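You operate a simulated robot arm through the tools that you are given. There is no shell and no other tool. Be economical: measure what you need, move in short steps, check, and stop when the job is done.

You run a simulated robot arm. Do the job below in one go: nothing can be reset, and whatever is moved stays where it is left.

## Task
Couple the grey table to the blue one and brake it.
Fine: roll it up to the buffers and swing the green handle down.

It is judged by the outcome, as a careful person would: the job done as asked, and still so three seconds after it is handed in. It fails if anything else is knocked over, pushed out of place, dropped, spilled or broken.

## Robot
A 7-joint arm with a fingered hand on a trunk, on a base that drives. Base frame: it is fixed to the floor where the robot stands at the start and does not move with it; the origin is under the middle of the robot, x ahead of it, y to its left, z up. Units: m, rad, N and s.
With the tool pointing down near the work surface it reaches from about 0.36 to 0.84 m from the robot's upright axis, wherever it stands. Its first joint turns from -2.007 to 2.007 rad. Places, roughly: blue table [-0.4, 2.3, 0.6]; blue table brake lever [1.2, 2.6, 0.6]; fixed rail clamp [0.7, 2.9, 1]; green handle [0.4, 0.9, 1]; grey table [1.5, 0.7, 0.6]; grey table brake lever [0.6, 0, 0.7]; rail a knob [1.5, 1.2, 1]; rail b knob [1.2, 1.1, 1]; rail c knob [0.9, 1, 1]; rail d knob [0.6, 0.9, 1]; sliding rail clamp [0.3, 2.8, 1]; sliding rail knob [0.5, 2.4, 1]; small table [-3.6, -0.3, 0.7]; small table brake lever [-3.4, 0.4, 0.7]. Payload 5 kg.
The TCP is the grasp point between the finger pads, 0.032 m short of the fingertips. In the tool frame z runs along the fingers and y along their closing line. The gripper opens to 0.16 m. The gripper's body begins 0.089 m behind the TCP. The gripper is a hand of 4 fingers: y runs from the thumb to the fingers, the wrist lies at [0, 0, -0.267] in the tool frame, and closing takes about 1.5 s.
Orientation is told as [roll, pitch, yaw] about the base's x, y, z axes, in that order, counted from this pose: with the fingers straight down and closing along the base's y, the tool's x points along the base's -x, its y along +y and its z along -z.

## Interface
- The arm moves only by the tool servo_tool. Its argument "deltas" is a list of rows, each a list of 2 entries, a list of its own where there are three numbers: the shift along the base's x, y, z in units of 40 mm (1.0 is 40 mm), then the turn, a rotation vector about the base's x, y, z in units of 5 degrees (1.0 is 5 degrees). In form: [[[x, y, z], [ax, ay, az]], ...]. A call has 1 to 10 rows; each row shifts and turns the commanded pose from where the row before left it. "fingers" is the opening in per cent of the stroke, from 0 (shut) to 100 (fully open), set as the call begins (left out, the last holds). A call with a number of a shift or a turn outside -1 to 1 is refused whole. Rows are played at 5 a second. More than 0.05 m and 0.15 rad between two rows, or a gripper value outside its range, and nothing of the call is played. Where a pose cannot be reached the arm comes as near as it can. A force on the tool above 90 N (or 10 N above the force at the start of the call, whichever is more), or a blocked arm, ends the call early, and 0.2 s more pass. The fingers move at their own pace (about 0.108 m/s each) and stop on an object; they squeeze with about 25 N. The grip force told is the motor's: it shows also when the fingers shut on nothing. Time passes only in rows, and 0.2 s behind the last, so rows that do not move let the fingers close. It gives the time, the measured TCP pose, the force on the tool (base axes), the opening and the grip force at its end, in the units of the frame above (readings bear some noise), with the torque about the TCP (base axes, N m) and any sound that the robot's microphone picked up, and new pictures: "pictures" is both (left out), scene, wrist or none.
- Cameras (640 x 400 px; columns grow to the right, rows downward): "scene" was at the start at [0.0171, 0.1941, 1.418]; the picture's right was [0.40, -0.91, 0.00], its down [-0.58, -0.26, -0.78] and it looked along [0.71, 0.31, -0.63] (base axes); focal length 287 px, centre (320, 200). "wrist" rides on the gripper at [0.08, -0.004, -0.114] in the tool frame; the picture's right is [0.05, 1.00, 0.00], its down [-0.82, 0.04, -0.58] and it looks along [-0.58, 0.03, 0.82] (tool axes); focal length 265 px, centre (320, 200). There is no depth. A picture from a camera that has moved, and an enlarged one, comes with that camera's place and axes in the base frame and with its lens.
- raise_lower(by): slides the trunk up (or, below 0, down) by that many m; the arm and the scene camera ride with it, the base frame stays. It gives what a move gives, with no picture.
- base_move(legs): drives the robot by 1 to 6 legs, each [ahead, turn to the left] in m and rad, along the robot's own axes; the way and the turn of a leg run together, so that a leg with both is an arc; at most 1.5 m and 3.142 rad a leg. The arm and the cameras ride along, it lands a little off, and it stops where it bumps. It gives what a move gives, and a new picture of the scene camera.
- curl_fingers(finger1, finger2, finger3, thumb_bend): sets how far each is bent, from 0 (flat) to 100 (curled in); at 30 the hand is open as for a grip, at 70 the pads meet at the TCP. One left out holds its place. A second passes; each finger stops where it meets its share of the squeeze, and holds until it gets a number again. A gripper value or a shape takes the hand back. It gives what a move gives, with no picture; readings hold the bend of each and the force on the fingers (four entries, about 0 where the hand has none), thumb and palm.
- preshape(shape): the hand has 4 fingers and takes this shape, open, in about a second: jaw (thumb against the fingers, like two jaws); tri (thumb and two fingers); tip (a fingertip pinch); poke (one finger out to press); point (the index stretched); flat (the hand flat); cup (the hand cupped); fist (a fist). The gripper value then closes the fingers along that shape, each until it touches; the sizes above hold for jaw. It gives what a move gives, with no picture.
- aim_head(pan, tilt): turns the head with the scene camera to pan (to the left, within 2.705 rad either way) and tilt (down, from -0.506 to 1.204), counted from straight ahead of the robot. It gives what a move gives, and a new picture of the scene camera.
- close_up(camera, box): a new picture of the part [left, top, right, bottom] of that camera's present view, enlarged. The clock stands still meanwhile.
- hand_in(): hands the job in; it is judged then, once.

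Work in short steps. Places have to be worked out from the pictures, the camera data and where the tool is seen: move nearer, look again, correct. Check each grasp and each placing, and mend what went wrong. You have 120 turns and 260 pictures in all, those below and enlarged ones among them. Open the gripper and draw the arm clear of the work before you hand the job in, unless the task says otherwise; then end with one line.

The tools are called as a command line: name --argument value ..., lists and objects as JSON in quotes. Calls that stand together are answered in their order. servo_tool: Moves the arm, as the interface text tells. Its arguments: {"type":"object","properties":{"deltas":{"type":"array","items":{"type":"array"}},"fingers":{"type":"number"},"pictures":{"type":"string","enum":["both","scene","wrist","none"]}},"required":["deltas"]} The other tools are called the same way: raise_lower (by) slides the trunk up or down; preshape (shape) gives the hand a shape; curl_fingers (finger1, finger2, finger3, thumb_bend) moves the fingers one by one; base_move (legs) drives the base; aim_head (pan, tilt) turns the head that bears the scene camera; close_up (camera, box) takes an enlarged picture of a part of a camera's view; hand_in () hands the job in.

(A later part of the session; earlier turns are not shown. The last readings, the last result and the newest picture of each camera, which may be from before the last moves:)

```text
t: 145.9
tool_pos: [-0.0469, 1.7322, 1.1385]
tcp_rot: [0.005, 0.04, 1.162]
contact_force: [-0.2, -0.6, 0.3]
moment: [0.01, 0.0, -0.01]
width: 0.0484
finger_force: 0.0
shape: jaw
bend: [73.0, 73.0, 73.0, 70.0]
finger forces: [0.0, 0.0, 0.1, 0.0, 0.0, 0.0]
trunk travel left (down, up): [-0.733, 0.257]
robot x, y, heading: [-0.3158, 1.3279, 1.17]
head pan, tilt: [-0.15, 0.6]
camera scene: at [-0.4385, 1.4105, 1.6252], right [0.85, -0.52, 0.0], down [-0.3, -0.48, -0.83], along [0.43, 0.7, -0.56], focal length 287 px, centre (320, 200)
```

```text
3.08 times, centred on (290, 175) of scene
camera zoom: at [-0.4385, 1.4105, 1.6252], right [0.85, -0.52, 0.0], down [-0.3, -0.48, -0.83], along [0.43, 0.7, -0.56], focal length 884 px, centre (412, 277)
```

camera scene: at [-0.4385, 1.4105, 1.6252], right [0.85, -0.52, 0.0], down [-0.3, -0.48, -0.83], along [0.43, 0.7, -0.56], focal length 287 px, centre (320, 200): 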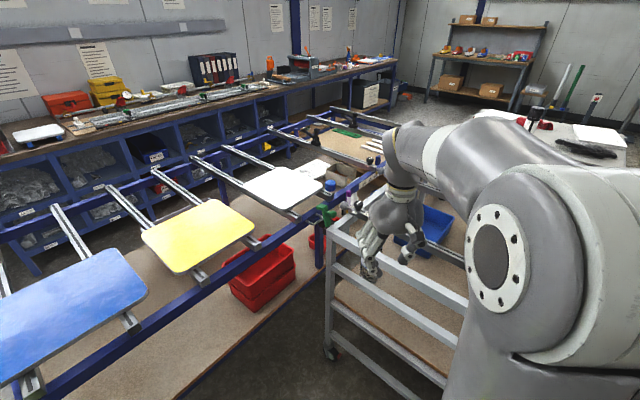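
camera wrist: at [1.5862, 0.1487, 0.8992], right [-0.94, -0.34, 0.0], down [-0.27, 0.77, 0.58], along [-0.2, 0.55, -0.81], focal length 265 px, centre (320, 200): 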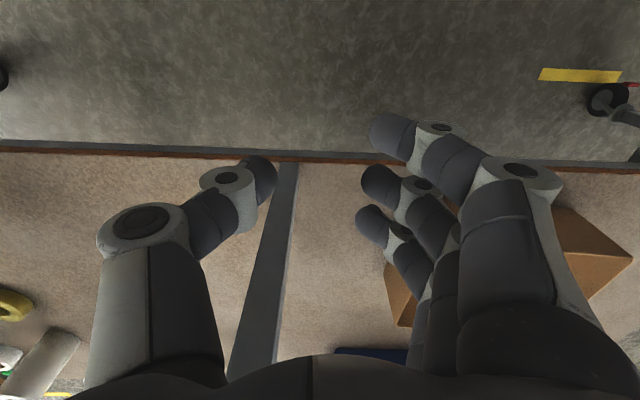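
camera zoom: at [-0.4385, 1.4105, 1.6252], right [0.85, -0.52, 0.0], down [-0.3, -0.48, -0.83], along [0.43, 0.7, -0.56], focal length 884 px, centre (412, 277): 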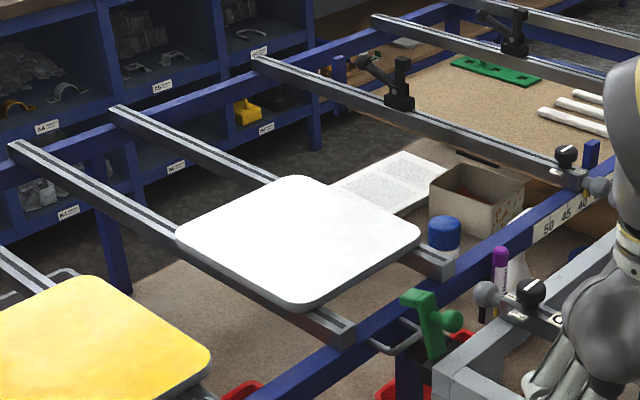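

The buffer meets the grey corner, and the hook faces the keeper within its span: arm top ≈ [0.03, 2.14, 1.0], pivot z ≈ 0.92. It must swing away from me over the keeper. I come 0.25 m closer with the hand lifted and form a poking finger.

servo_tool --deltas '[[[-0.3, -0.5, 0.9], [0, 0, 0]], [[-0.3, -0.5, 0.9], [0, 0, 0]]]' --pictures "none"

base_move --legs '[[0.22, 0.0]]'

preshape --shape "poke"

close_up --camera "wrist" --box '[0, 0, 640, 400]'

```text
t: 146.5
tool_pos: [-0.0714, 1.6926, 1.21]
tcp_rot: [0.008, 0.041, 1.16]
contact_force: [0.0, -0.4, 0.1]
moment: [0.02, -0.04, -0.02]
width: 0.0487
finger_force: 0.0
shape: jaw
bend: [73.0, 73.0, 73.0, 70.0]
finger forces: [0.0, 0.0, 0.1, 0.1, 0.0, 0.0]
trunk travel left (down, up): [-0.733, 0.257]
robot x, y, heading: [-0.3156, 1.3325, 1.169]
head pan, tilt: [-0.15, 0.6]
```

```text
t: 148.2
tool_pos: [0.0145, 1.8957, 1.2094]
tcp_rot: [0.007, 0.041, 1.159]
contact_force: [-0.5, 0.2, -0.6]
moment: [-0.1, 0.0, -0.01]
width: 0.0479
finger_force: 0.1
shape: jaw
bend: [73.0, 73.0, 73.0, 70.0]
finger forces: [0.0, 0.1, 0.0, 0.0, 0.1, 0.0]
trunk travel left (down, up): [-0.733, 0.257]
robot x, y, heading: [-0.2306, 1.5283, 1.169]
head pan, tilt: [-0.15, 0.6]
camera scene: at [-0.3524, 1.6131, 1.6252], right [0.85, -0.52, 0.0], down [-0.3, -0.48, -0.82], along [0.43, 0.7, -0.57], focal length 287 px, centre (320, 200)
```

scene: 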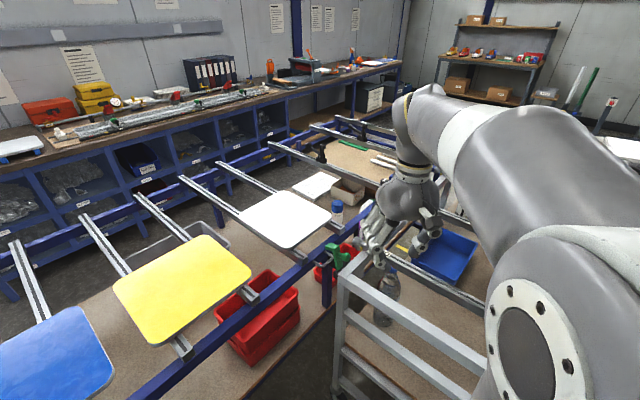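

```text
t: 149.1
tool_pos: [0.0148, 1.894, 1.2102]
tcp_rot: [0.008, 0.04, 1.162]
contact_force: [-0.4, 0.0, 0.4]
moment: [-0.01, -0.05, 0.02]
width: 0.0
finger_force: 0.1
shape: poke
bend: [100.0, 100.0, 100.0, 47.0]
finger forces: [0.1, 0.0, 0.0, 0.1, 0.1, 0.0]
trunk travel left (down, up): [-0.733, 0.257]
robot x, y, heading: [-0.229, 1.5287, 1.17]
head pan, tilt: [-0.15, 0.6]
```

```text
1.00 times, centred on (320, 200) of wrist (not enlarged: the box is as wide or as high as the picture)
camera zoom: at [-0.0106, 1.8235, 1.3262], right [-0.94, 0.35, 0.01], down [0.3, 0.78, 0.54], along [0.18, 0.51, -0.84], focal length 265 px, centre (320, 200)
```

zoom: 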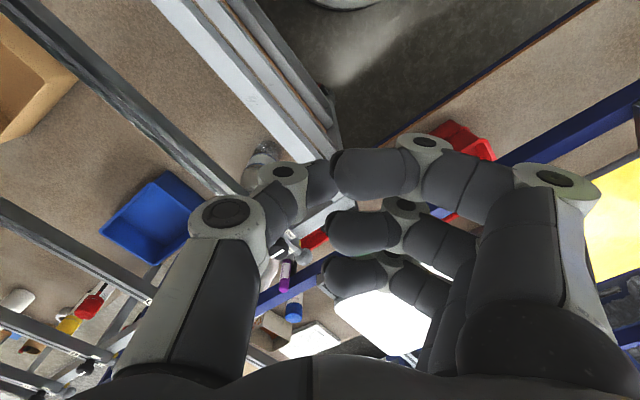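

"Poke" curls all fingers; I try "point" instead.

preshape --shape "point"

close_up --camera "wrist" --box '[0, 0, 640, 400]'

close_up --camera "scene" --box '[290, 120, 480, 320]'

```text
t: 150.0
tool_pos: [0.0137, 1.8952, 1.2099]
tcp_rot: [0.006, 0.041, 1.16]
contact_force: [0.1, 0.5, -0.1]
moment: [0.0, 0.01, -0.02]
width: 0.1522
finger_force: 0.1
shape: point
bend: [30.0, 100.0, 100.0, 54.0]
finger forces: [0.0, 0.0, 0.0, 0.0, 0.0, 0.0]
trunk travel left (down, up): [-0.733, 0.257]
robot x, y, heading: [-0.2268, 1.5285, 1.165]
head pan, tilt: [-0.15, 0.6]
```

```text
1.00 times, centred on (320, 200) of wrist (not enlarged: the box is as wide or as high as the picture)
camera zoom: at [-0.0106, 1.8236, 1.3261], right [-0.94, 0.35, 0.01], down [0.3, 0.78, 0.54], along [0.18, 0.51, -0.84], focal length 265 px, centre (320, 200)
```

zoom: 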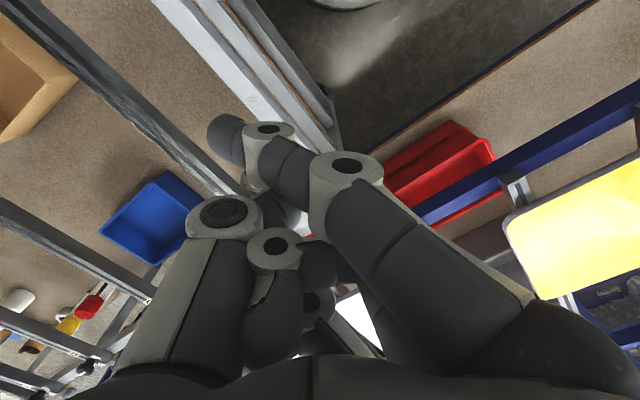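

```text
2.00 times, centred on (385, 220) of scene
camera zoom: at [-0.3529, 1.612, 1.6252], right [0.85, -0.52, 0.0], down [-0.3, -0.48, -0.83], along [0.43, 0.7, -0.56], focal length 575 px, centre (190, 160)
```

zoom: 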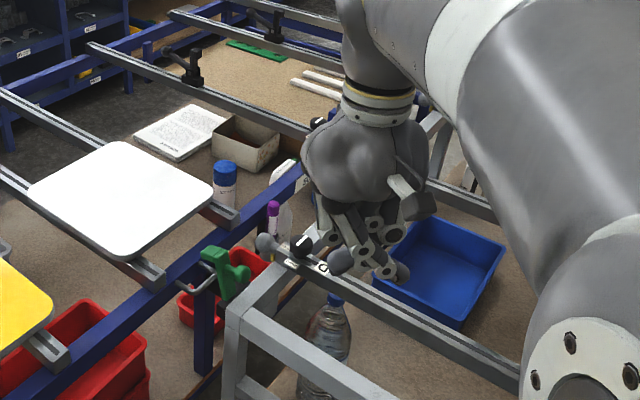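

I use the closed jaw hand instead (known tip geometry), turned so its narrow side clears the rail knob, placed behind the green ball.

preshape --shape "jaw"

servo_tool --deltas '[[[0.19, 0.3, 0], [0, 0, 1]], [[0.19, 0.3, 0], [0, 0, 1]], [[0.19, 0.3, 0], [0, 0, 1]], [[0.19, 0.3, 0], [0, 0, 1]], [[0.19, 0.3, 0], [0, 0, 1]], [[0.19, 0.3, 0], [0, 0, 1]], [[0.19, 0.3, 0], [0, 0, 1]], [[0.19, 0.3, 0], [0, 0, 1]]]' --fingers 0

```text
t: 150.9
tool_pos: [0.0145, 1.8946, 1.2108]
tcp_rot: [0.007, 0.041, 1.16]
contact_force: [0.0, 0.4, -0.5]
moment: [-0.03, -0.02, -0.03]
width: 0.1598
finger_force: 0.0
shape: jaw
bend: [30.0, 30.0, 30.0, 30.0]
finger forces: [0.0, 0.0, 0.0, 0.0, 0.0, 0.1]
trunk travel left (down, up): [-0.733, 0.257]
robot x, y, heading: [-0.2303, 1.5272, 1.169]
head pan, tilt: [-0.15, 0.6]
```

```text
t: 152.7
tool_pos: [0.0754, 1.991, 1.2098]
tcp_rot: [0.006, 0.044, 1.862]
contact_force: [-0.3, 0.7, 0.6]
moment: [-0.04, 0.03, 0.0]
width: 0.0
finger_force: 25.3
shape: jaw
bend: [68.0, 63.0, 68.0, 67.0]
finger forces: [0.1, 0.1, 0.1, 0.0, 0.0, 0.0]
trunk travel left (down, up): [-0.733, 0.257]
robot x, y, heading: [-0.2308, 1.531, 1.171]
head pan, tilt: [-0.15, 0.6]
camera scene: at [-0.3525, 1.6125, 1.6252], right [0.85, -0.52, 0.0], down [-0.3, -0.48, -0.82], along [0.43, 0.7, -0.57], focal length 287 px, centre (320, 200)
camera wrist: at [0.1022, 1.9205, 1.3256], right [-0.94, -0.33, 0.01], down [-0.28, 0.79, 0.54], along [-0.19, 0.51, -0.84], focal length 265 px, centre (320, 200)
```

scene: 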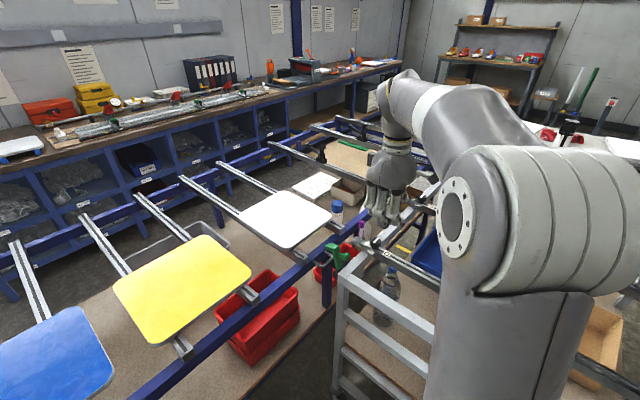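
wrist: 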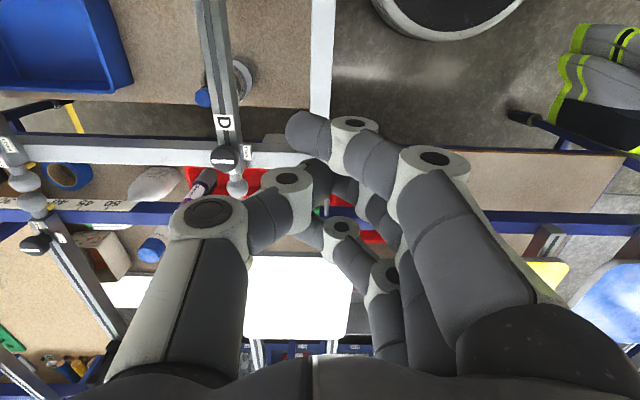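

servo_tool --deltas '[[[0, 0, -0.9], [0, 0, 0]], [[0, 0, -0.9], [0, 0, 0]], [[0, 0, -0.9], [0, 0, 0]], [[0, 0, -0.9], [0, 0, 0]], [[0, 0, -0.9], [0, 0, 0]], [[0, 0, -0.4], [0, 0, 0]]]'

close_up --camera "scene" --box '[310, 160, 440, 310]'

```text
t: 154.1
tool_pos: [0.0756, 1.9903, 1.0158]
tcp_rot: [0.006, 0.04, 1.859]
contact_force: [0.2, -0.8, -0.1]
moment: [0.02, 0.0, 0.04]
width: 0.0
finger_force: 24.8
shape: jaw
bend: [68.0, 63.0, 68.0, 67.0]
finger forces: [0.0, 0.0, 0.0, 0.0, 0.0, 0.1]
trunk travel left (down, up): [-0.733, 0.257]
robot x, y, heading: [-0.2267, 1.5294, 1.174]
head pan, tilt: [-0.15, 0.6]
camera scene: at [-0.3527, 1.6122, 1.6252], right [0.85, -0.52, 0.0], down [-0.3, -0.48, -0.82], along [0.43, 0.7, -0.57], focal length 287 px, centre (320, 200)
camera wrist: at [0.1015, 1.9193, 1.1303], right [-0.94, -0.33, 0.01], down [-0.27, 0.79, 0.54], along [-0.19, 0.51, -0.84], focal length 265 px, centre (320, 200)
```

scene: 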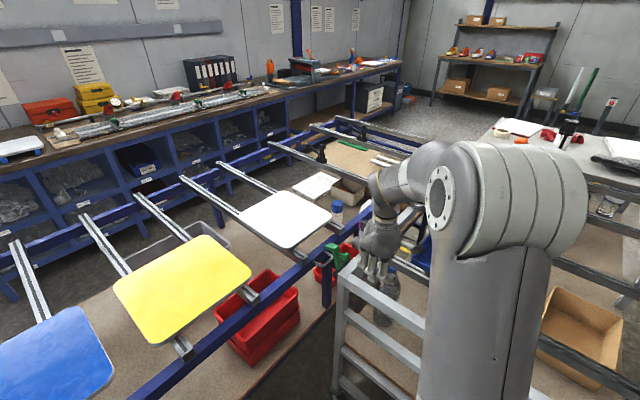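
wrist: 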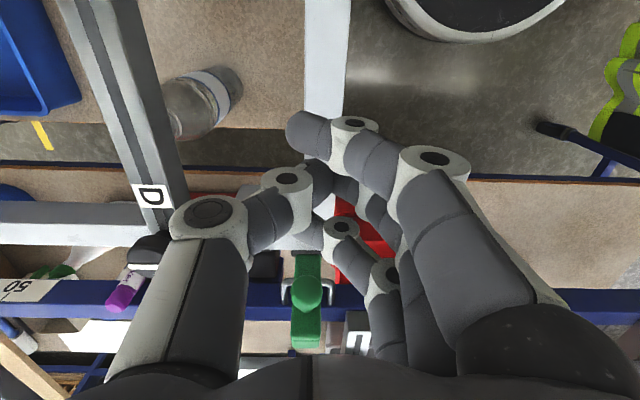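

```text
2.67 times, centred on (375, 235) of scene
camera zoom: at [-0.3527, 1.6122, 1.6252], right [0.85, -0.52, 0.0], down [-0.3, -0.48, -0.82], along [0.43, 0.7, -0.57], focal length 766 px, centre (173, 107)
```

zoom: 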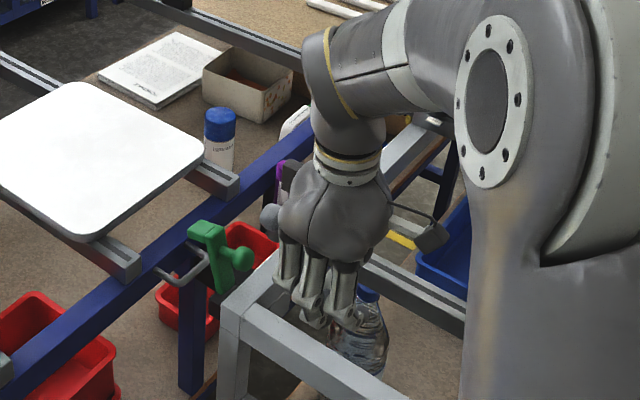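

Very good view: hook centred on keeper. I push forward against the green ball.

servo_tool --deltas '[[[-0.09, 0.39, 0], [0, 0, 0]], [[-0.09, 0.39, 0], [0, 0, 0]], [[-0.09, 0.39, 0], [0, 0, 0]], [[-0.09, 0.39, 0], [0, 0, 0]], [[-0.09, 0.39, 0], [0, 0, 0]]]'

```text
t: 155.3
tool_pos: [0.0583, 2.0687, 1.0153]
tcp_rot: [0.007, 0.041, 1.859]
contact_force: [0.3, -2.5, 2.1]
moment: [0.01, -0.07, 0.0]
width: 0.0
finger_force: 25.0
shape: jaw
bend: [68.0, 63.0, 69.0, 67.0]
finger forces: [0.0, 0.1, 2.3, 0.0, 0.1, 0.0]
trunk travel left (down, up): [-0.733, 0.257]
robot x, y, heading: [-0.2336, 1.5267, 1.166]
head pan, tilt: [-0.15, 0.6]
camera scene: at [-0.3528, 1.6116, 1.6253], right [0.85, -0.52, 0.0], down [-0.3, -0.48, -0.83], along [0.43, 0.7, -0.56], focal length 287 px, centre (320, 200)
camera wrist: at [0.0849, 1.9973, 1.1307], right [-0.94, -0.33, 0.01], down [-0.27, 0.79, 0.54], along [-0.19, 0.51, -0.84], focal length 265 px, centre (320, 200)
```

scene: 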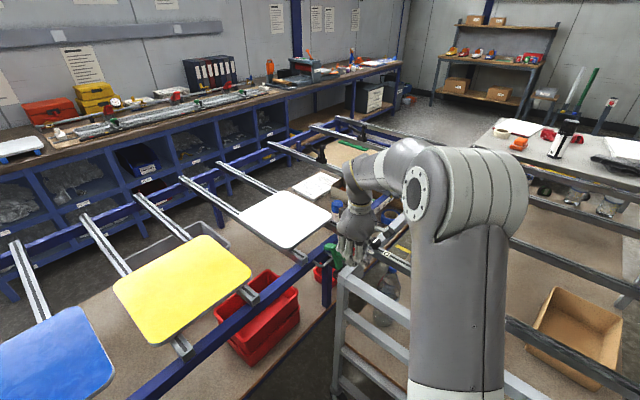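
wrist: 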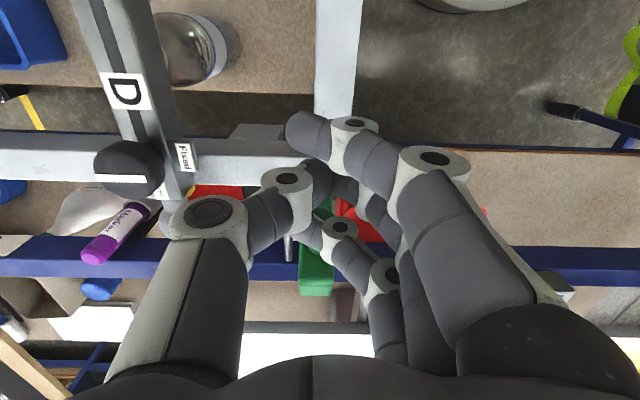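

servo_tool --deltas '[[[-0.11, 0.38, 0], [0, 0, 0]], [[-0.11, 0.38, 0], [0, 0, 0]], [[-0.11, 0.38, 0], [0, 0, 0]], [[-0.11, 0.38, 0], [0, 0, 0]]]'

close_up --camera "scene" --box '[310, 180, 400, 290]'

```text
t: 156.3
tool_pos: [0.0397, 2.1307, 1.0123]
tcp_rot: [0.008, 0.041, 1.861]
contact_force: [-0.1, 0.0, 0.1]
moment: [0.02, -0.02, -0.02]
width: 0.0
finger_force: 25.1
shape: jaw
bend: [68.0, 63.0, 69.0, 67.0]
finger forces: [0.0, 0.0, 0.0, 0.0, 0.0, 0.1]
trunk travel left (down, up): [-0.733, 0.257]
robot x, y, heading: [-0.2331, 1.5301, 1.168]
head pan, tilt: [-0.15, 0.6]
camera scene: at [-0.3529, 1.6125, 1.6251], right [0.85, -0.52, 0.0], down [-0.3, -0.48, -0.82], along [0.43, 0.7, -0.57], focal length 287 px, centre (320, 200)
camera wrist: at [0.0664, 2.0596, 1.1295], right [-0.94, -0.33, 0.01], down [-0.28, 0.79, 0.54], along [-0.19, 0.51, -0.84], focal length 265 px, centre (320, 200)
```

scene: 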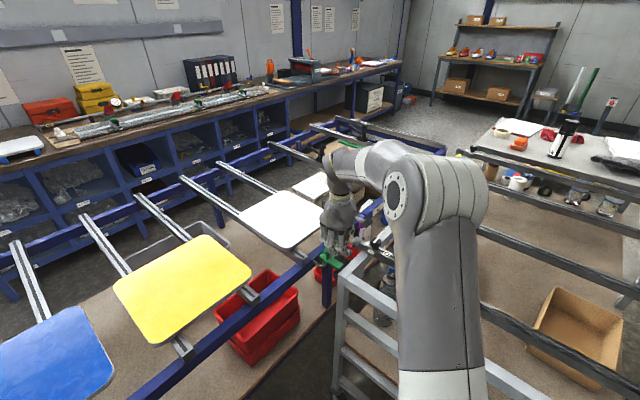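
wrist: 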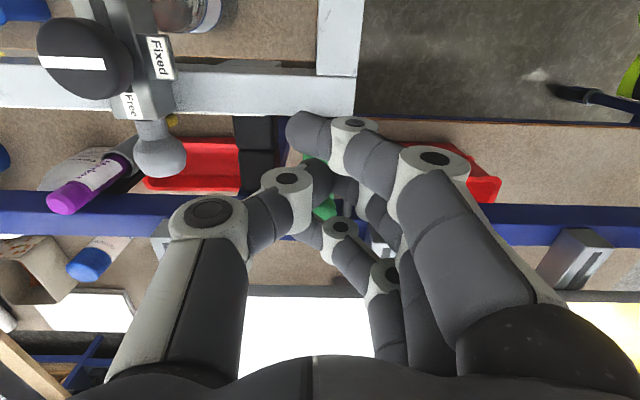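

```text
3.64 times, centred on (355, 235) of scene
camera zoom: at [-0.3529, 1.6125, 1.6251], right [0.85, -0.52, 0.0], down [-0.3, -0.48, -0.82], along [0.43, 0.7, -0.57], focal length 1045 px, centre (193, 73)
```

zoom: 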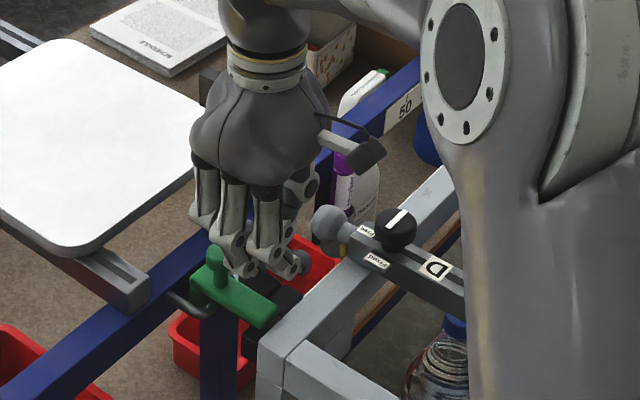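

The handle has swung over, lying level above the keeper with its ball up. I press it down gently to make sure it's seated.

servo_tool --deltas '[[[0, 0, -0.3], [0, 0, 0]], [[0, 0, -0.3], [0, 0, 0]], [[0, 0, -0.3], [0, 0, 0]]]' --pictures "wrist"

close_up --camera "scene" --box '[310, 180, 400, 290]'

```text
t: 157.1
tool_pos: [0.0421, 2.1288, 0.9794]
tcp_rot: [0.004, 0.037, 1.857]
contact_force: [3.2, -10.7, 15.4]
moment: [0.44, 0.12, -0.06]
width: 0.0001
finger_force: 24.7
shape: jaw
bend: [68.0, 63.0, 71.0, 67.0]
finger forces: [0.0, 0.1, 17.5, 0.1, 0.0, 0.1]
trunk travel left (down, up): [-0.733, 0.257]
robot x, y, heading: [-0.2307, 1.5286, 1.173]
head pan, tilt: [-0.15, 0.6]
camera wrist: at [0.0679, 2.0564, 1.0961], right [-0.94, -0.33, 0.01], down [-0.27, 0.79, 0.55], along [-0.19, 0.51, -0.84], focal length 265 px, centre (320, 200)
```

wrist: 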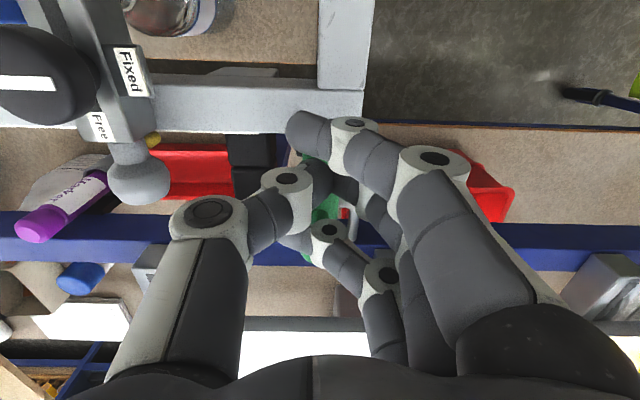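

```text
3.64 times, centred on (355, 235) of scene
camera zoom: at [-0.3527, 1.6094, 1.6257], right [0.85, -0.52, 0.0], down [-0.3, -0.48, -0.83], along [0.43, 0.7, -0.56], focal length 1045 px, centre (193, 73)
```

zoom: 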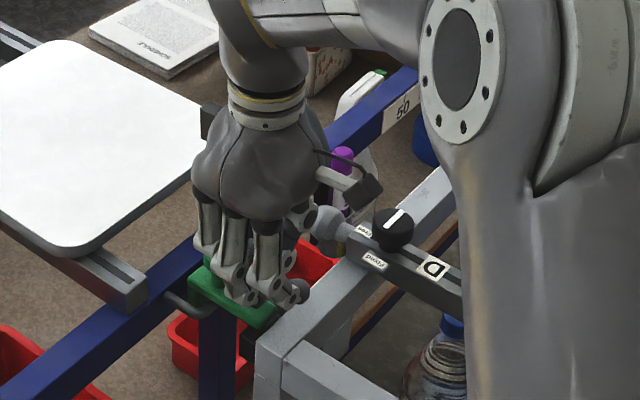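

It bears firmly (15 N), seated. I lift the hand clear and inspect.

servo_tool --deltas '[[[0.05, -0.15, 0.8], [0, 0, 0]], [[0.1, -0.3, 0.9], [0, 0, 0]], [[0.15, -0.5, 0.9], [0, 0, 0]], [[0.2, -0.7, 0.9], [0, 0, 0]], [[0.2, -0.7, 0.9], [0, 0, 0]], [[0.2, -0.7, 0.9], [0, 0, 0]], [[0.2, -0.7, 0.5], [0, 0, 0]]]' --pictures "none"

close_up --camera "scene" --box '[300, 190, 400, 300]'

close_up --camera "wrist" --box '[220, 150, 400, 320]'

```text
t: 158.7
tool_pos: [0.0827, 1.979, 1.2109]
tcp_rot: [0.007, 0.04, 1.858]
contact_force: [-0.6, 0.0, -0.1]
moment: [0.01, 0.01, 0.03]
width: 0.0
finger_force: 25.1
shape: jaw
bend: [68.0, 63.0, 69.0, 67.0]
finger forces: [0.0, 0.0, 0.0, 0.0, 0.0, 0.1]
trunk travel left (down, up): [-0.733, 0.257]
robot x, y, heading: [-0.231, 1.527, 1.169]
head pan, tilt: [-0.15, 0.6]
```

```text
3.64 times, centred on (350, 245) of scene
camera zoom: at [-0.3529, 1.6112, 1.6252], right [0.85, -0.52, 0.0], down [-0.3, -0.48, -0.83], along [0.43, 0.7, -0.56], focal length 1045 px, centre (211, 36)
```

zoom: 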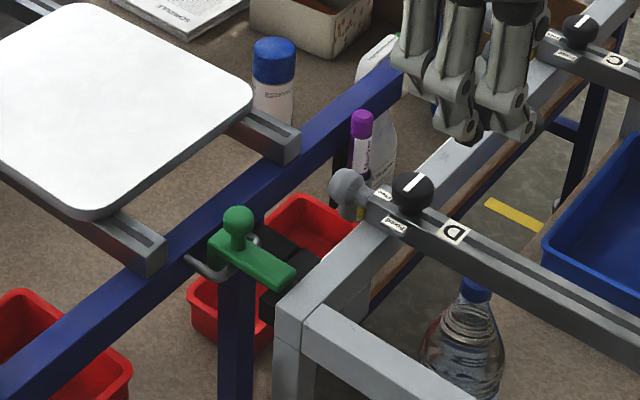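

```text
2.35 times, centred on (310, 235) of wrist
camera zoom: at [0.1103, 1.9076, 1.3269], right [-0.94, -0.33, 0.01], down [-0.28, 0.79, 0.54], along [-0.19, 0.51, -0.84], focal length 624 px, centre (344, 118)
```

zoom: 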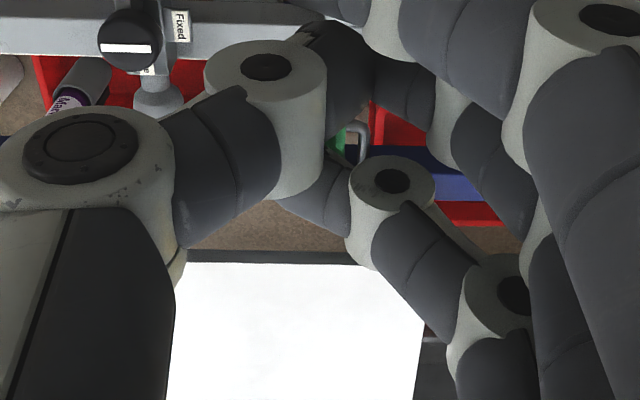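

close_up --camera "scene" --box '[345, 235, 395, 275]'

```text
10.00 times, centred on (370, 255) of scene
camera zoom: at [-0.3529, 1.6112, 1.6252], right [0.85, -0.52, 0.0], down [-0.3, -0.48, -0.83], along [0.43, 0.7, -0.56], focal length 2873 px, centre (-180, -350)
```

zoom: 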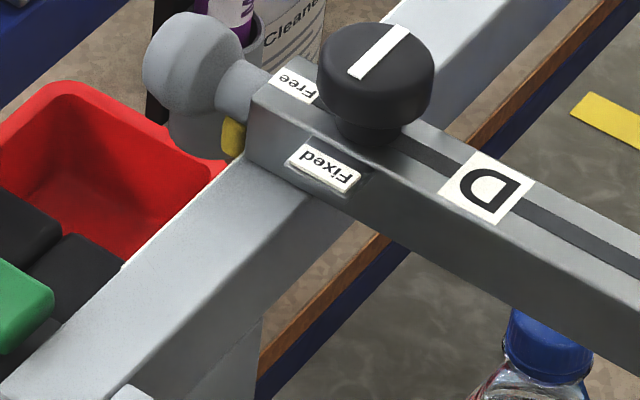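

close_up --camera "scene" --box '[310, 235, 374, 275]'

```text
10.00 times, centred on (342, 255) of scene
camera zoom: at [-0.3529, 1.6112, 1.6252], right [0.85, -0.52, 0.0], down [-0.3, -0.48, -0.83], along [0.43, 0.7, -0.56], focal length 2873 px, centre (100, -350)
```

zoom: 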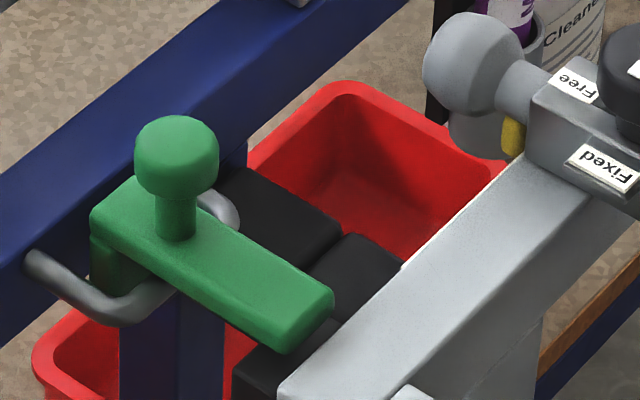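

Coupled: the hook is behind the keeper and the buffer blocks meet. Now the brake: I back out and face the red lever at the front-right leg.

base_move --legs '[[-0.8, 0.0], [0.0, -0.88]]'

aim_head --pan 0.35 --tilt 0.6

```text
t: 165.3
tool_pos: [-0.0001, 0.828, 1.209]
tcp_rot: [0.006, 0.04, 0.972]
contact_force: [0.2, -1.0, 0.7]
moment: [0.02, -0.01, -0.01]
width: 0.0002
finger_force: 24.7
shape: jaw
bend: [68.0, 63.0, 69.0, 67.0]
finger forces: [0.0, 0.0, 0.0, 0.1, 0.0, 0.1]
trunk travel left (down, up): [-0.733, 0.257]
robot x, y, heading: [-0.5475, 0.7834, 0.285]
head pan, tilt: [-0.15, 0.6]
camera scene: at [-0.5637, 0.9344, 1.6252], right [0.13, -0.99, 0.0], down [-0.56, -0.07, -0.83], along [0.82, 0.11, -0.56], focal length 287 px, centre (320, 200)
```

scene: 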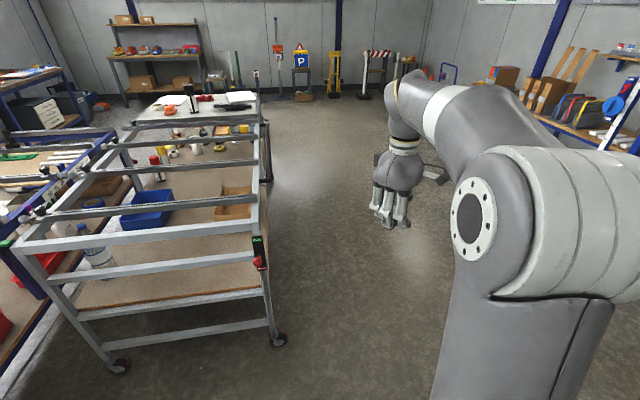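

```text
t: 166.2
tool_pos: [0.0002, 0.8285, 1.2109]
tcp_rot: [0.006, 0.04, 0.972]
contact_force: [-0.1, 0.0, 0.9]
moment: [0.01, -0.01, -0.04]
width: 0.0
finger_force: 25.7
shape: jaw
bend: [68.0, 63.0, 69.0, 67.0]
finger forces: [0.0, 0.1, 0.1, 0.0, 0.1, 0.1]
trunk travel left (down, up): [-0.733, 0.257]
robot x, y, heading: [-0.5461, 0.7898, 0.28]
head pan, tilt: [0.351, 0.6]
camera scene: at [-0.5801, 0.9753, 1.6252], right [0.59, -0.81, 0.0], down [-0.46, -0.33, -0.83], along [0.67, 0.49, -0.56], focal length 287 px, centre (320, 200)
```

scene: 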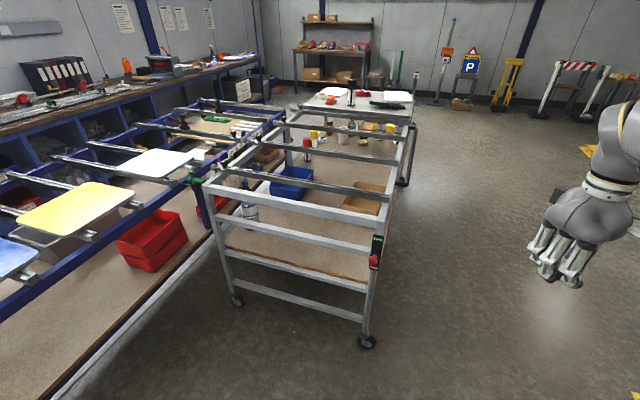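

close_up --camera "scene" --box '[340, 220, 420, 290]'

```text
5.71 times, centred on (380, 255) of scene
camera zoom: at [-0.5801, 0.9753, 1.6252], right [0.59, -0.81, 0.0], down [-0.46, -0.33, -0.83], along [0.67, 0.49, -0.56], focal length 1642 px, centre (-23, -114)
```

zoom: 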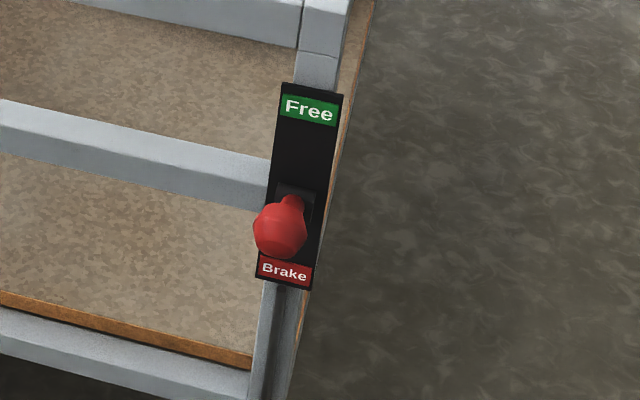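

Ball at about [0.150, 1.263, 0.84]. I drive 0.33 m closer and position the open hand as before.

base_move --legs '[[0.33, 0.0]]'

servo_tool --deltas '[[[-0.7, 0.7, 0], [0, 0, -0.97]], [[-0.7, 0.7, 0], [0, 0, -0.97]], [[-0.7, 0.7, 0], [0, 0, -0.97]], [[-0.7, 0.7, 0], [0, 0, -0.97]], [[-0.7, 0.7, 0], [0, 0, -0.97]], [[-0.7, 0.7, 0], [0, 0, -0.97]], [[-0.7, 0.7, 0], [0, 0, -0.97]], [[-0.7, 0.7, 0], [0, 0, -0.97]], [[0, 0.9, 0], [0, 0, 0]], [[0, 0.9, 0], [0, 0, 0]]]' --fingers 70

```text
t: 168.4
tool_pos: [0.3198, 0.9221, 1.2096]
tcp_rot: [0.006, 0.042, 0.972]
contact_force: [0.8, 0.4, 0.5]
moment: [-0.02, 0.02, 0.03]
width: 0.0001
finger_force: 25.5
shape: jaw
bend: [68.0, 63.0, 69.0, 67.0]
finger forces: [0.0, 0.1, 0.0, 0.0, 0.0, 0.0]
trunk travel left (down, up): [-0.733, 0.257]
robot x, y, heading: [-0.2312, 0.8786, 0.28]
head pan, tilt: [0.351, 0.6]
camera scene: at [-0.2598, 1.0683, 1.6252], right [0.59, -0.81, 0.0], down [-0.46, -0.33, -0.82], along [0.66, 0.49, -0.57], focal length 287 px, centre (320, 200)
```

scene: 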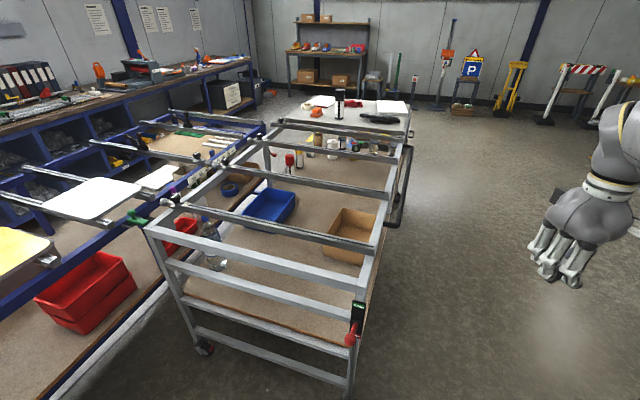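

```text
t: 170.6
tool_pos: [0.0956, 1.2167, 1.2103]
tcp_rot: [0.006, 0.044, 0.294]
contact_force: [-1.1, 1.0, 0.0]
moment: [0.0, 0.0, 0.0]
width: 0.1117
finger_force: 0.0
shape: jaw
bend: [67.0, 67.0, 67.0, 63.0]
finger forces: [0.0, 0.1, 0.0, 0.1, 0.0, 0.1]
trunk travel left (down, up): [-0.733, 0.257]
robot x, y, heading: [-0.2282, 0.8843, 0.278]
head pan, tilt: [0.351, 0.6]
camera scene: at [-0.2606, 1.0692, 1.625], right [0.59, -0.81, 0.0], down [-0.46, -0.34, -0.82], along [0.67, 0.49, -0.57], focal length 287 px, centre (320, 200)
camera wrist: at [0.0237, 1.191, 1.326], right [-0.34, 0.94, 0.01], down [0.79, 0.28, 0.54], along [0.51, 0.19, -0.84], focal length 265 px, centre (320, 200)
```

scene: 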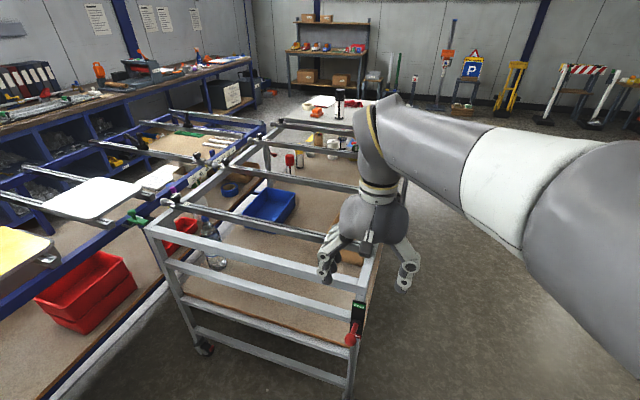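
wrist: 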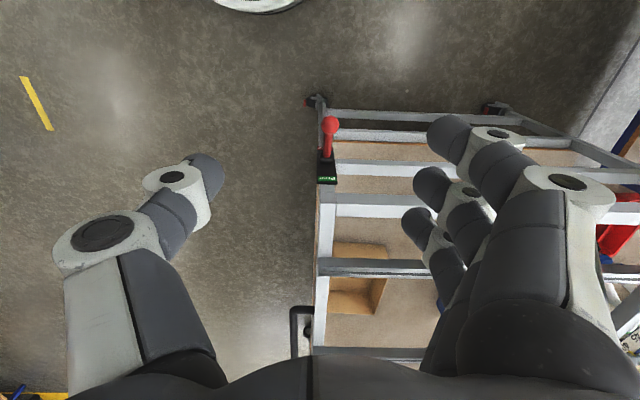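

Ball confirmed at [0.152, 1.262, 0.84]. Pitch the hand 30° and come down to it.

servo_tool --deltas '[[[0, 0.1, -0.9], [0.28, -0.96, 0]], [[0, 0.1, -0.9], [0.28, -0.96, 0]], [[0, 0.1, -0.9], [0.28, -0.96, 0]], [[0, 0.1, -0.9], [0.28, -0.96, 0]], [[0, 0.1, -0.9], [0.28, -0.96, 0]], [[0, 0.1, -0.9], [0.28, -0.96, 0]], [[-0.1, 0.1, -0.9], [0.1, -0.3, 0]], [[0, 0, -0.4], [0, 0, 0]]]' --pictures "wrist"

```text
t: 172.4
tool_pos: [0.0912, 1.2445, 0.9417]
tcp_rot: [0.003, -0.51, 0.297]
contact_force: [-0.6, -0.4, 0.7]
moment: [-0.04, 0.02, 0.0]
width: 0.1114
finger_force: 0.1
shape: jaw
bend: [67.0, 67.0, 67.0, 63.0]
finger forces: [0.1, 0.0, 0.1, 0.0, 0.0, 0.0]
trunk travel left (down, up): [-0.733, 0.257]
robot x, y, heading: [-0.2313, 0.8821, 0.284]
head pan, tilt: [0.351, 0.6]
camera wrist: at [-0.0279, 1.2042, 1.0008], right [-0.34, 0.94, -0.02], down [0.4, 0.17, 0.9], along [0.85, 0.29, -0.43], focal length 265 px, centre (320, 200)
```

wrist: 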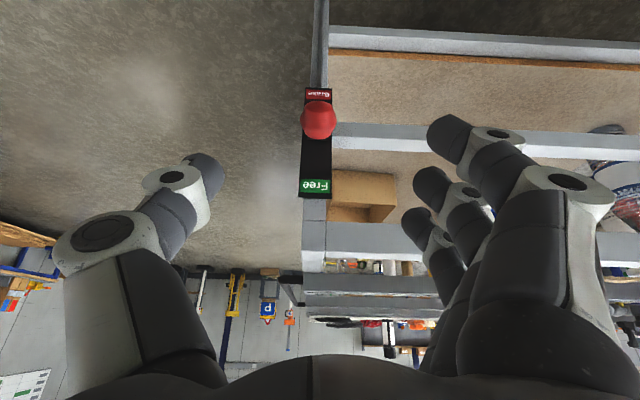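

servo_tool --deltas '[[[0.4, 0.1, -0.68], [0, 0, 0]], [[0.4, 0.1, -0.68], [0, 0, 0]], [[0.4, 0.1, -0.68], [0, 0, 0]], [[0.4, 0.1, -0.68], [0, 0, 0]]]' --pictures "none"

servo_tool --deltas '[[[0, 0, 0], [0, 0, 0]], [[0, 0, 0], [0, 0, 0]], [[0, 0, 0], [0, 0, 0]], [[0, 0, 0], [0, 0, 0]], [[0, 0, 0], [0, 0, 0]], [[0, 0, 0], [0, 0, 0]], [[0, 0, 0], [0, 0, 0]]]' --fingers 0 --pictures "wrist"

```text
t: 173.4
tool_pos: [0.1548, 1.2609, 0.8328]
tcp_rot: [0.002, -0.51, 0.296]
contact_force: [-0.3, 0.0, -0.1]
moment: [-0.01, 0.0, 0.0]
width: 0.1118
finger_force: 0.0
shape: jaw
bend: [67.0, 67.0, 67.0, 63.0]
finger forces: [0.1, 0.0, 0.1, 0.0, 0.1, 0.0]
trunk travel left (down, up): [-0.733, 0.257]
robot x, y, heading: [-0.2339, 0.8793, 0.283]
head pan, tilt: [0.351, 0.6]
```

```text
t: 175.0
tool_pos: [0.1556, 1.2591, 0.8329]
tcp_rot: [0.002, -0.509, 0.293]
contact_force: [4.8, -12.1, -4.1]
moment: [-0.14, 0.01, -0.04]
width: 0.0128
finger_force: 24.6
shape: jaw
bend: [68.0, 73.0, 68.0, 70.0]
finger forces: [0.0, 9.6, 0.0, 0.1, 23.4, 0.0]
trunk travel left (down, up): [-0.733, 0.257]
robot x, y, heading: [-0.2254, 0.8787, 0.278]
head pan, tilt: [0.351, 0.6]
camera wrist: at [0.0368, 1.2184, 0.8921], right [-0.33, 0.94, -0.02], down [0.4, 0.16, 0.9], along [0.85, 0.29, -0.43], focal length 265 px, centre (320, 200)
```

wrist: 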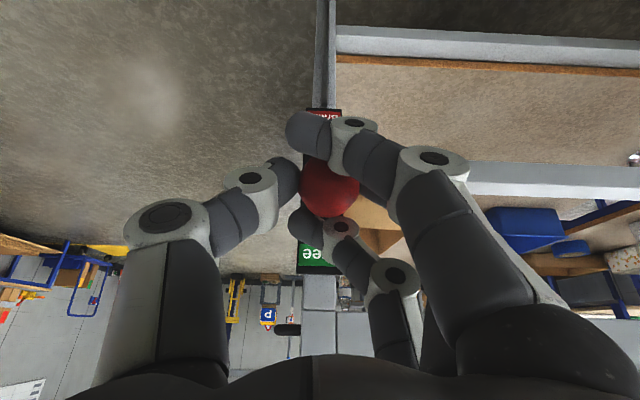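

Gripped; I swing the lever down along its arc.

servo_tool --deltas '[[[-0.27, -0.08, -0.53], [0, 0, 0]], [[-0.16, -0.05, -0.58], [0, 0, 0]], [[-0.04, -0.01, -0.6], [0, 0, 0]], [[0.08, 0.02, -0.6], [0, 0, 0]], [[0.19, 0.057, -0.565], [0, 0, 0]], [[0.3, 0.09, -0.51], [0, 0, 0]], [[0.25, 0.075, -0.35], [0, 0, 0]]]' --pictures "wrist"

```text
t: 176.6
tool_pos: [0.1573, 1.2656, 0.6971]
tcp_rot: [0.009, -0.52, 0.302]
contact_force: [-31.5, -30.2, 75.7]
moment: [-0.37, -2.19, -0.13]
width: 0.0171
finger_force: 25.0
shape: jaw
bend: [69.0, 74.0, 74.0, 72.0]
finger forces: [0.9, 7.2, 61.9, 0.0, 36.2, 0.0]
trunk travel left (down, up): [-0.733, 0.257]
robot x, y, heading: [-0.2301, 0.8791, 0.285]
head pan, tilt: [0.351, 0.6]
stopped in row 7: the force on the tool passed its limit at 103 N (the readings are from after the stop); the commanded pose is now the measured one
camera wrist: at [0.0386, 1.2225, 0.7546], right [-0.34, 0.94, -0.02], down [0.39, 0.16, 0.91], along [0.85, 0.3, -0.42], focal length 265 px, centre (320, 200)
```

wrist: 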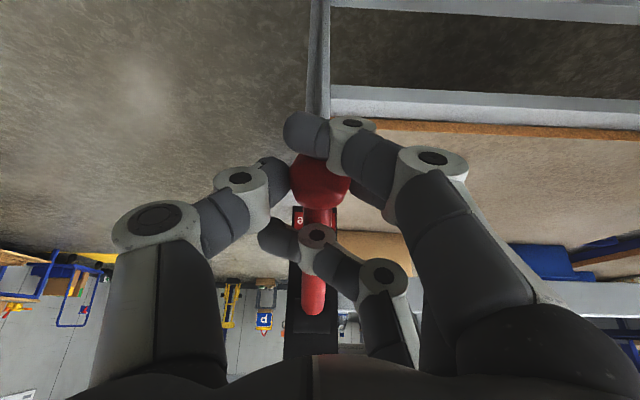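

The lever reached its lower stop at "Brake". I ease off, open and withdraw backward.

servo_tool --deltas '[[[-0.05, -0.02, 0.15], [0, 0, 0]], [[0, 0, 0], [0, 0, 0]], [[0, 0, 0], [0, 0, 0]], [[0, 0, 0], [0, 0, 0]], [[0, 0, 0], [0, 0, 0]], [[-0.3, -0.09, 0.7], [0, 0, 0]], [[-0.4, -0.12, 0.7], [0, 0, 0]], [[-0.5, -0.15, 0.8], [0, 0, 0]], [[-0.5, -0.15, 0.9], [0, 0, 0]], [[-0.3, -0.1, 0.9], [0, 0, 0]]]' --fingers 75

servo_tool --deltas '[[[-0.3, -0.3, 0.9], [0, 0, 0]], [[-0.3, -0.3, 0.9], [0, 0, 0]], [[-0.3, -0.3, 0.9], [0, 0, 0]], [[-0.3, -0.6, 0.9], [0, 0, 0]], [[-0.3, -0.6, 0.9], [0, 0, 0]], [[-0.3, -0.8, 0.9], [0, 0, 0]], [[-0.3, -0.8, 0.5], [0, 0, 0]]]' --pictures "scene"

close_up --camera "scene" --box '[310, 290, 390, 370]'

close_up --camera "scene" --box '[100, 150, 260, 260]'

```text
t: 178.8
tool_pos: [0.0792, 1.2422, 0.8561]
tcp_rot: [0.008, -0.511, 0.305]
contact_force: [0.7, -0.2, -0.6]
moment: [-0.02, 0.0, -0.03]
width: 0.1199
finger_force: 0.1
shape: jaw
bend: [63.0, 63.0, 63.0, 60.0]
finger forces: [0.0, 0.0, 0.0, 0.0, 0.0, 0.0]
trunk travel left (down, up): [-0.733, 0.257]
robot x, y, heading: [-0.2281, 0.8767, 0.283]
head pan, tilt: [0.351, 0.6]
camera scene: at [-0.2626, 1.0668, 1.6251], right [0.59, -0.81, 0.0], down [-0.45, -0.34, -0.83], along [0.66, 0.49, -0.56], focal length 287 px, centre (320, 200)
camera wrist: at [-0.0394, 1.2003, 0.9147], right [-0.34, 0.94, -0.02], down [0.4, 0.16, 0.9], along [0.85, 0.3, -0.43], focal length 265 px, centre (320, 200)
```

scene: 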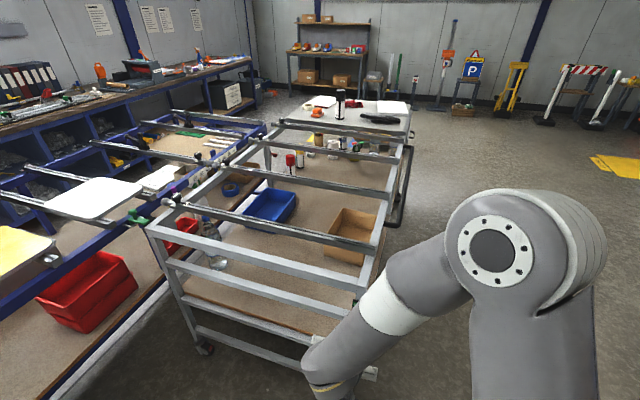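
wrist: 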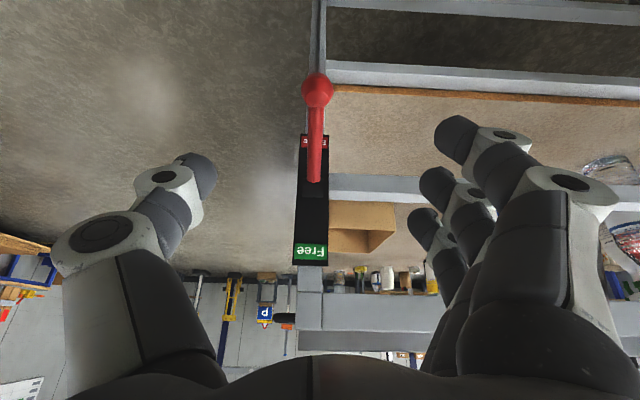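

```text
t: 180.4
tool_pos: [0.0253, 1.1741, 1.0569]
tcp_rot: [0.001, -0.511, 0.304]
contact_force: [-1.3, 0.4, -0.1]
moment: [-0.05, -0.1, -0.06]
width: 0.12
finger_force: 0.2
shape: jaw
bend: [63.0, 63.0, 63.0, 59.0]
finger forces: [0.1, 0.0, 0.1, 0.0, 0.0, 0.1]
out of reach, approached as far as the arm can: row 3, 4, 5, 6, 7
trunk travel left (down, up): [-0.733, 0.257]
robot x, y, heading: [-0.2317, 0.8793, 0.289]
head pan, tilt: [0.351, 0.6]
camera scene: at [-0.2642, 1.069, 1.6249], right [0.59, -0.8, 0.0], down [-0.45, -0.34, -0.83], along [0.66, 0.49, -0.56], focal length 287 px, centre (320, 200)
```

scene: 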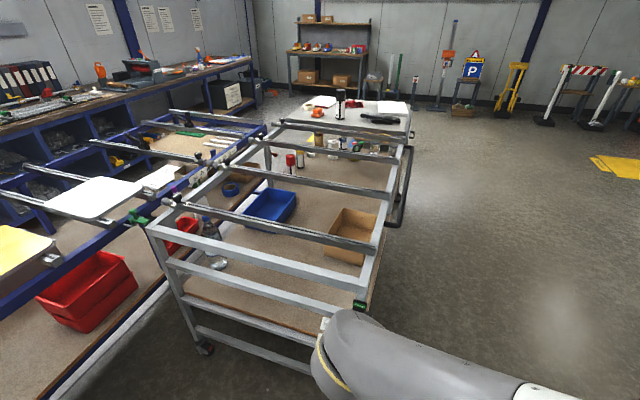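

```text
5.00 times, centred on (350, 330) of scene
camera zoom: at [-0.2642, 1.069, 1.6249], right [0.59, -0.8, 0.0], down [-0.45, -0.34, -0.83], along [0.66, 0.49, -0.56], focal length 1437 px, centre (170, -450)
```

zoom: 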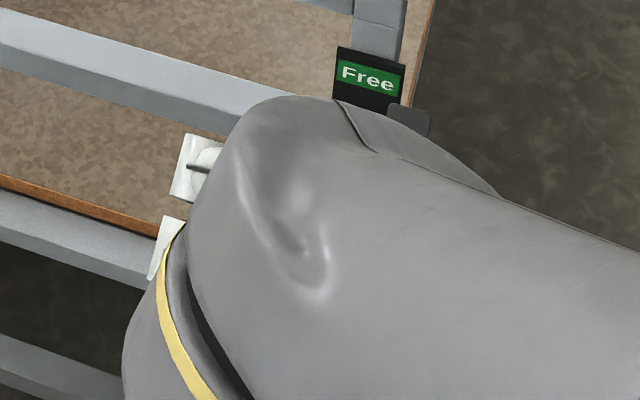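

```text
3.64 times, centred on (180, 205) of scene
camera zoom: at [-0.2642, 1.069, 1.6249], right [0.59, -0.8, 0.0], down [-0.45, -0.34, -0.83], along [0.66, 0.49, -0.56], focal length 1045 px, centre (829, 182)
```

zoom: 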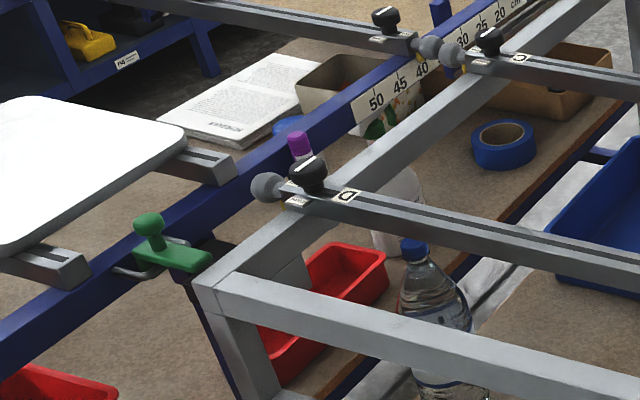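

Lever down on "Brake", hook holding. I back away to clear the arm and take a final look.

base_move --legs '[[-0.5, 0.0]]'

close_up --camera "scene" --box '[170, 60, 430, 300]'

```text
t: 183.3
tool_pos: [-0.4568, 1.0325, 1.0547]
tcp_rot: [0.002, -0.509, 0.301]
contact_force: [-0.6, 0.5, -0.7]
moment: [0.02, -0.01, -0.01]
width: 0.1197
finger_force: 0.1
shape: jaw
bend: [63.0, 63.0, 63.0, 59.0]
finger forces: [0.0, 0.0, 0.1, 0.1, 0.1, 0.1]
trunk travel left (down, up): [-0.733, 0.257]
robot x, y, heading: [-0.7146, 0.7361, 0.285]
head pan, tilt: [0.351, 0.6]
camera scene: at [-0.746, 0.9264, 1.6252], right [0.59, -0.81, 0.0], down [-0.45, -0.34, -0.83], along [0.66, 0.49, -0.56], focal length 287 px, centre (320, 200)
```

scene: 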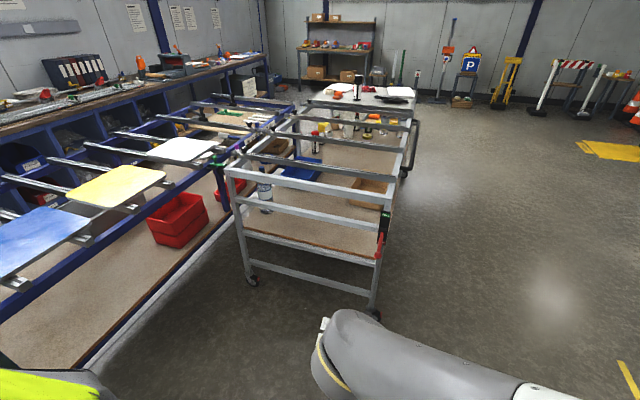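

```text
1.67 times, centred on (300, 180) of scene
camera zoom: at [-0.746, 0.9264, 1.6252], right [0.59, -0.81, 0.0], down [-0.45, -0.34, -0.83], along [0.66, 0.49, -0.56], focal length 479 px, centre (353, 233)
```

zoom: 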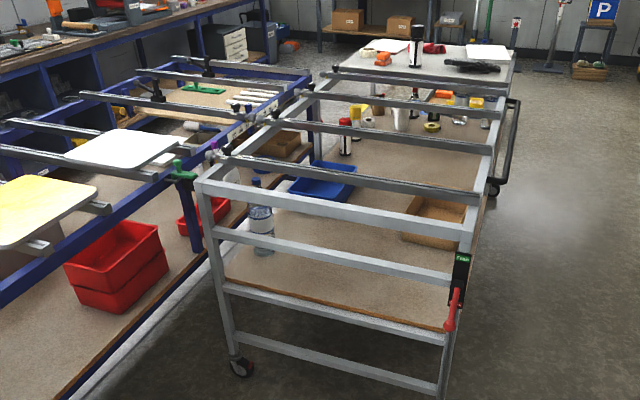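

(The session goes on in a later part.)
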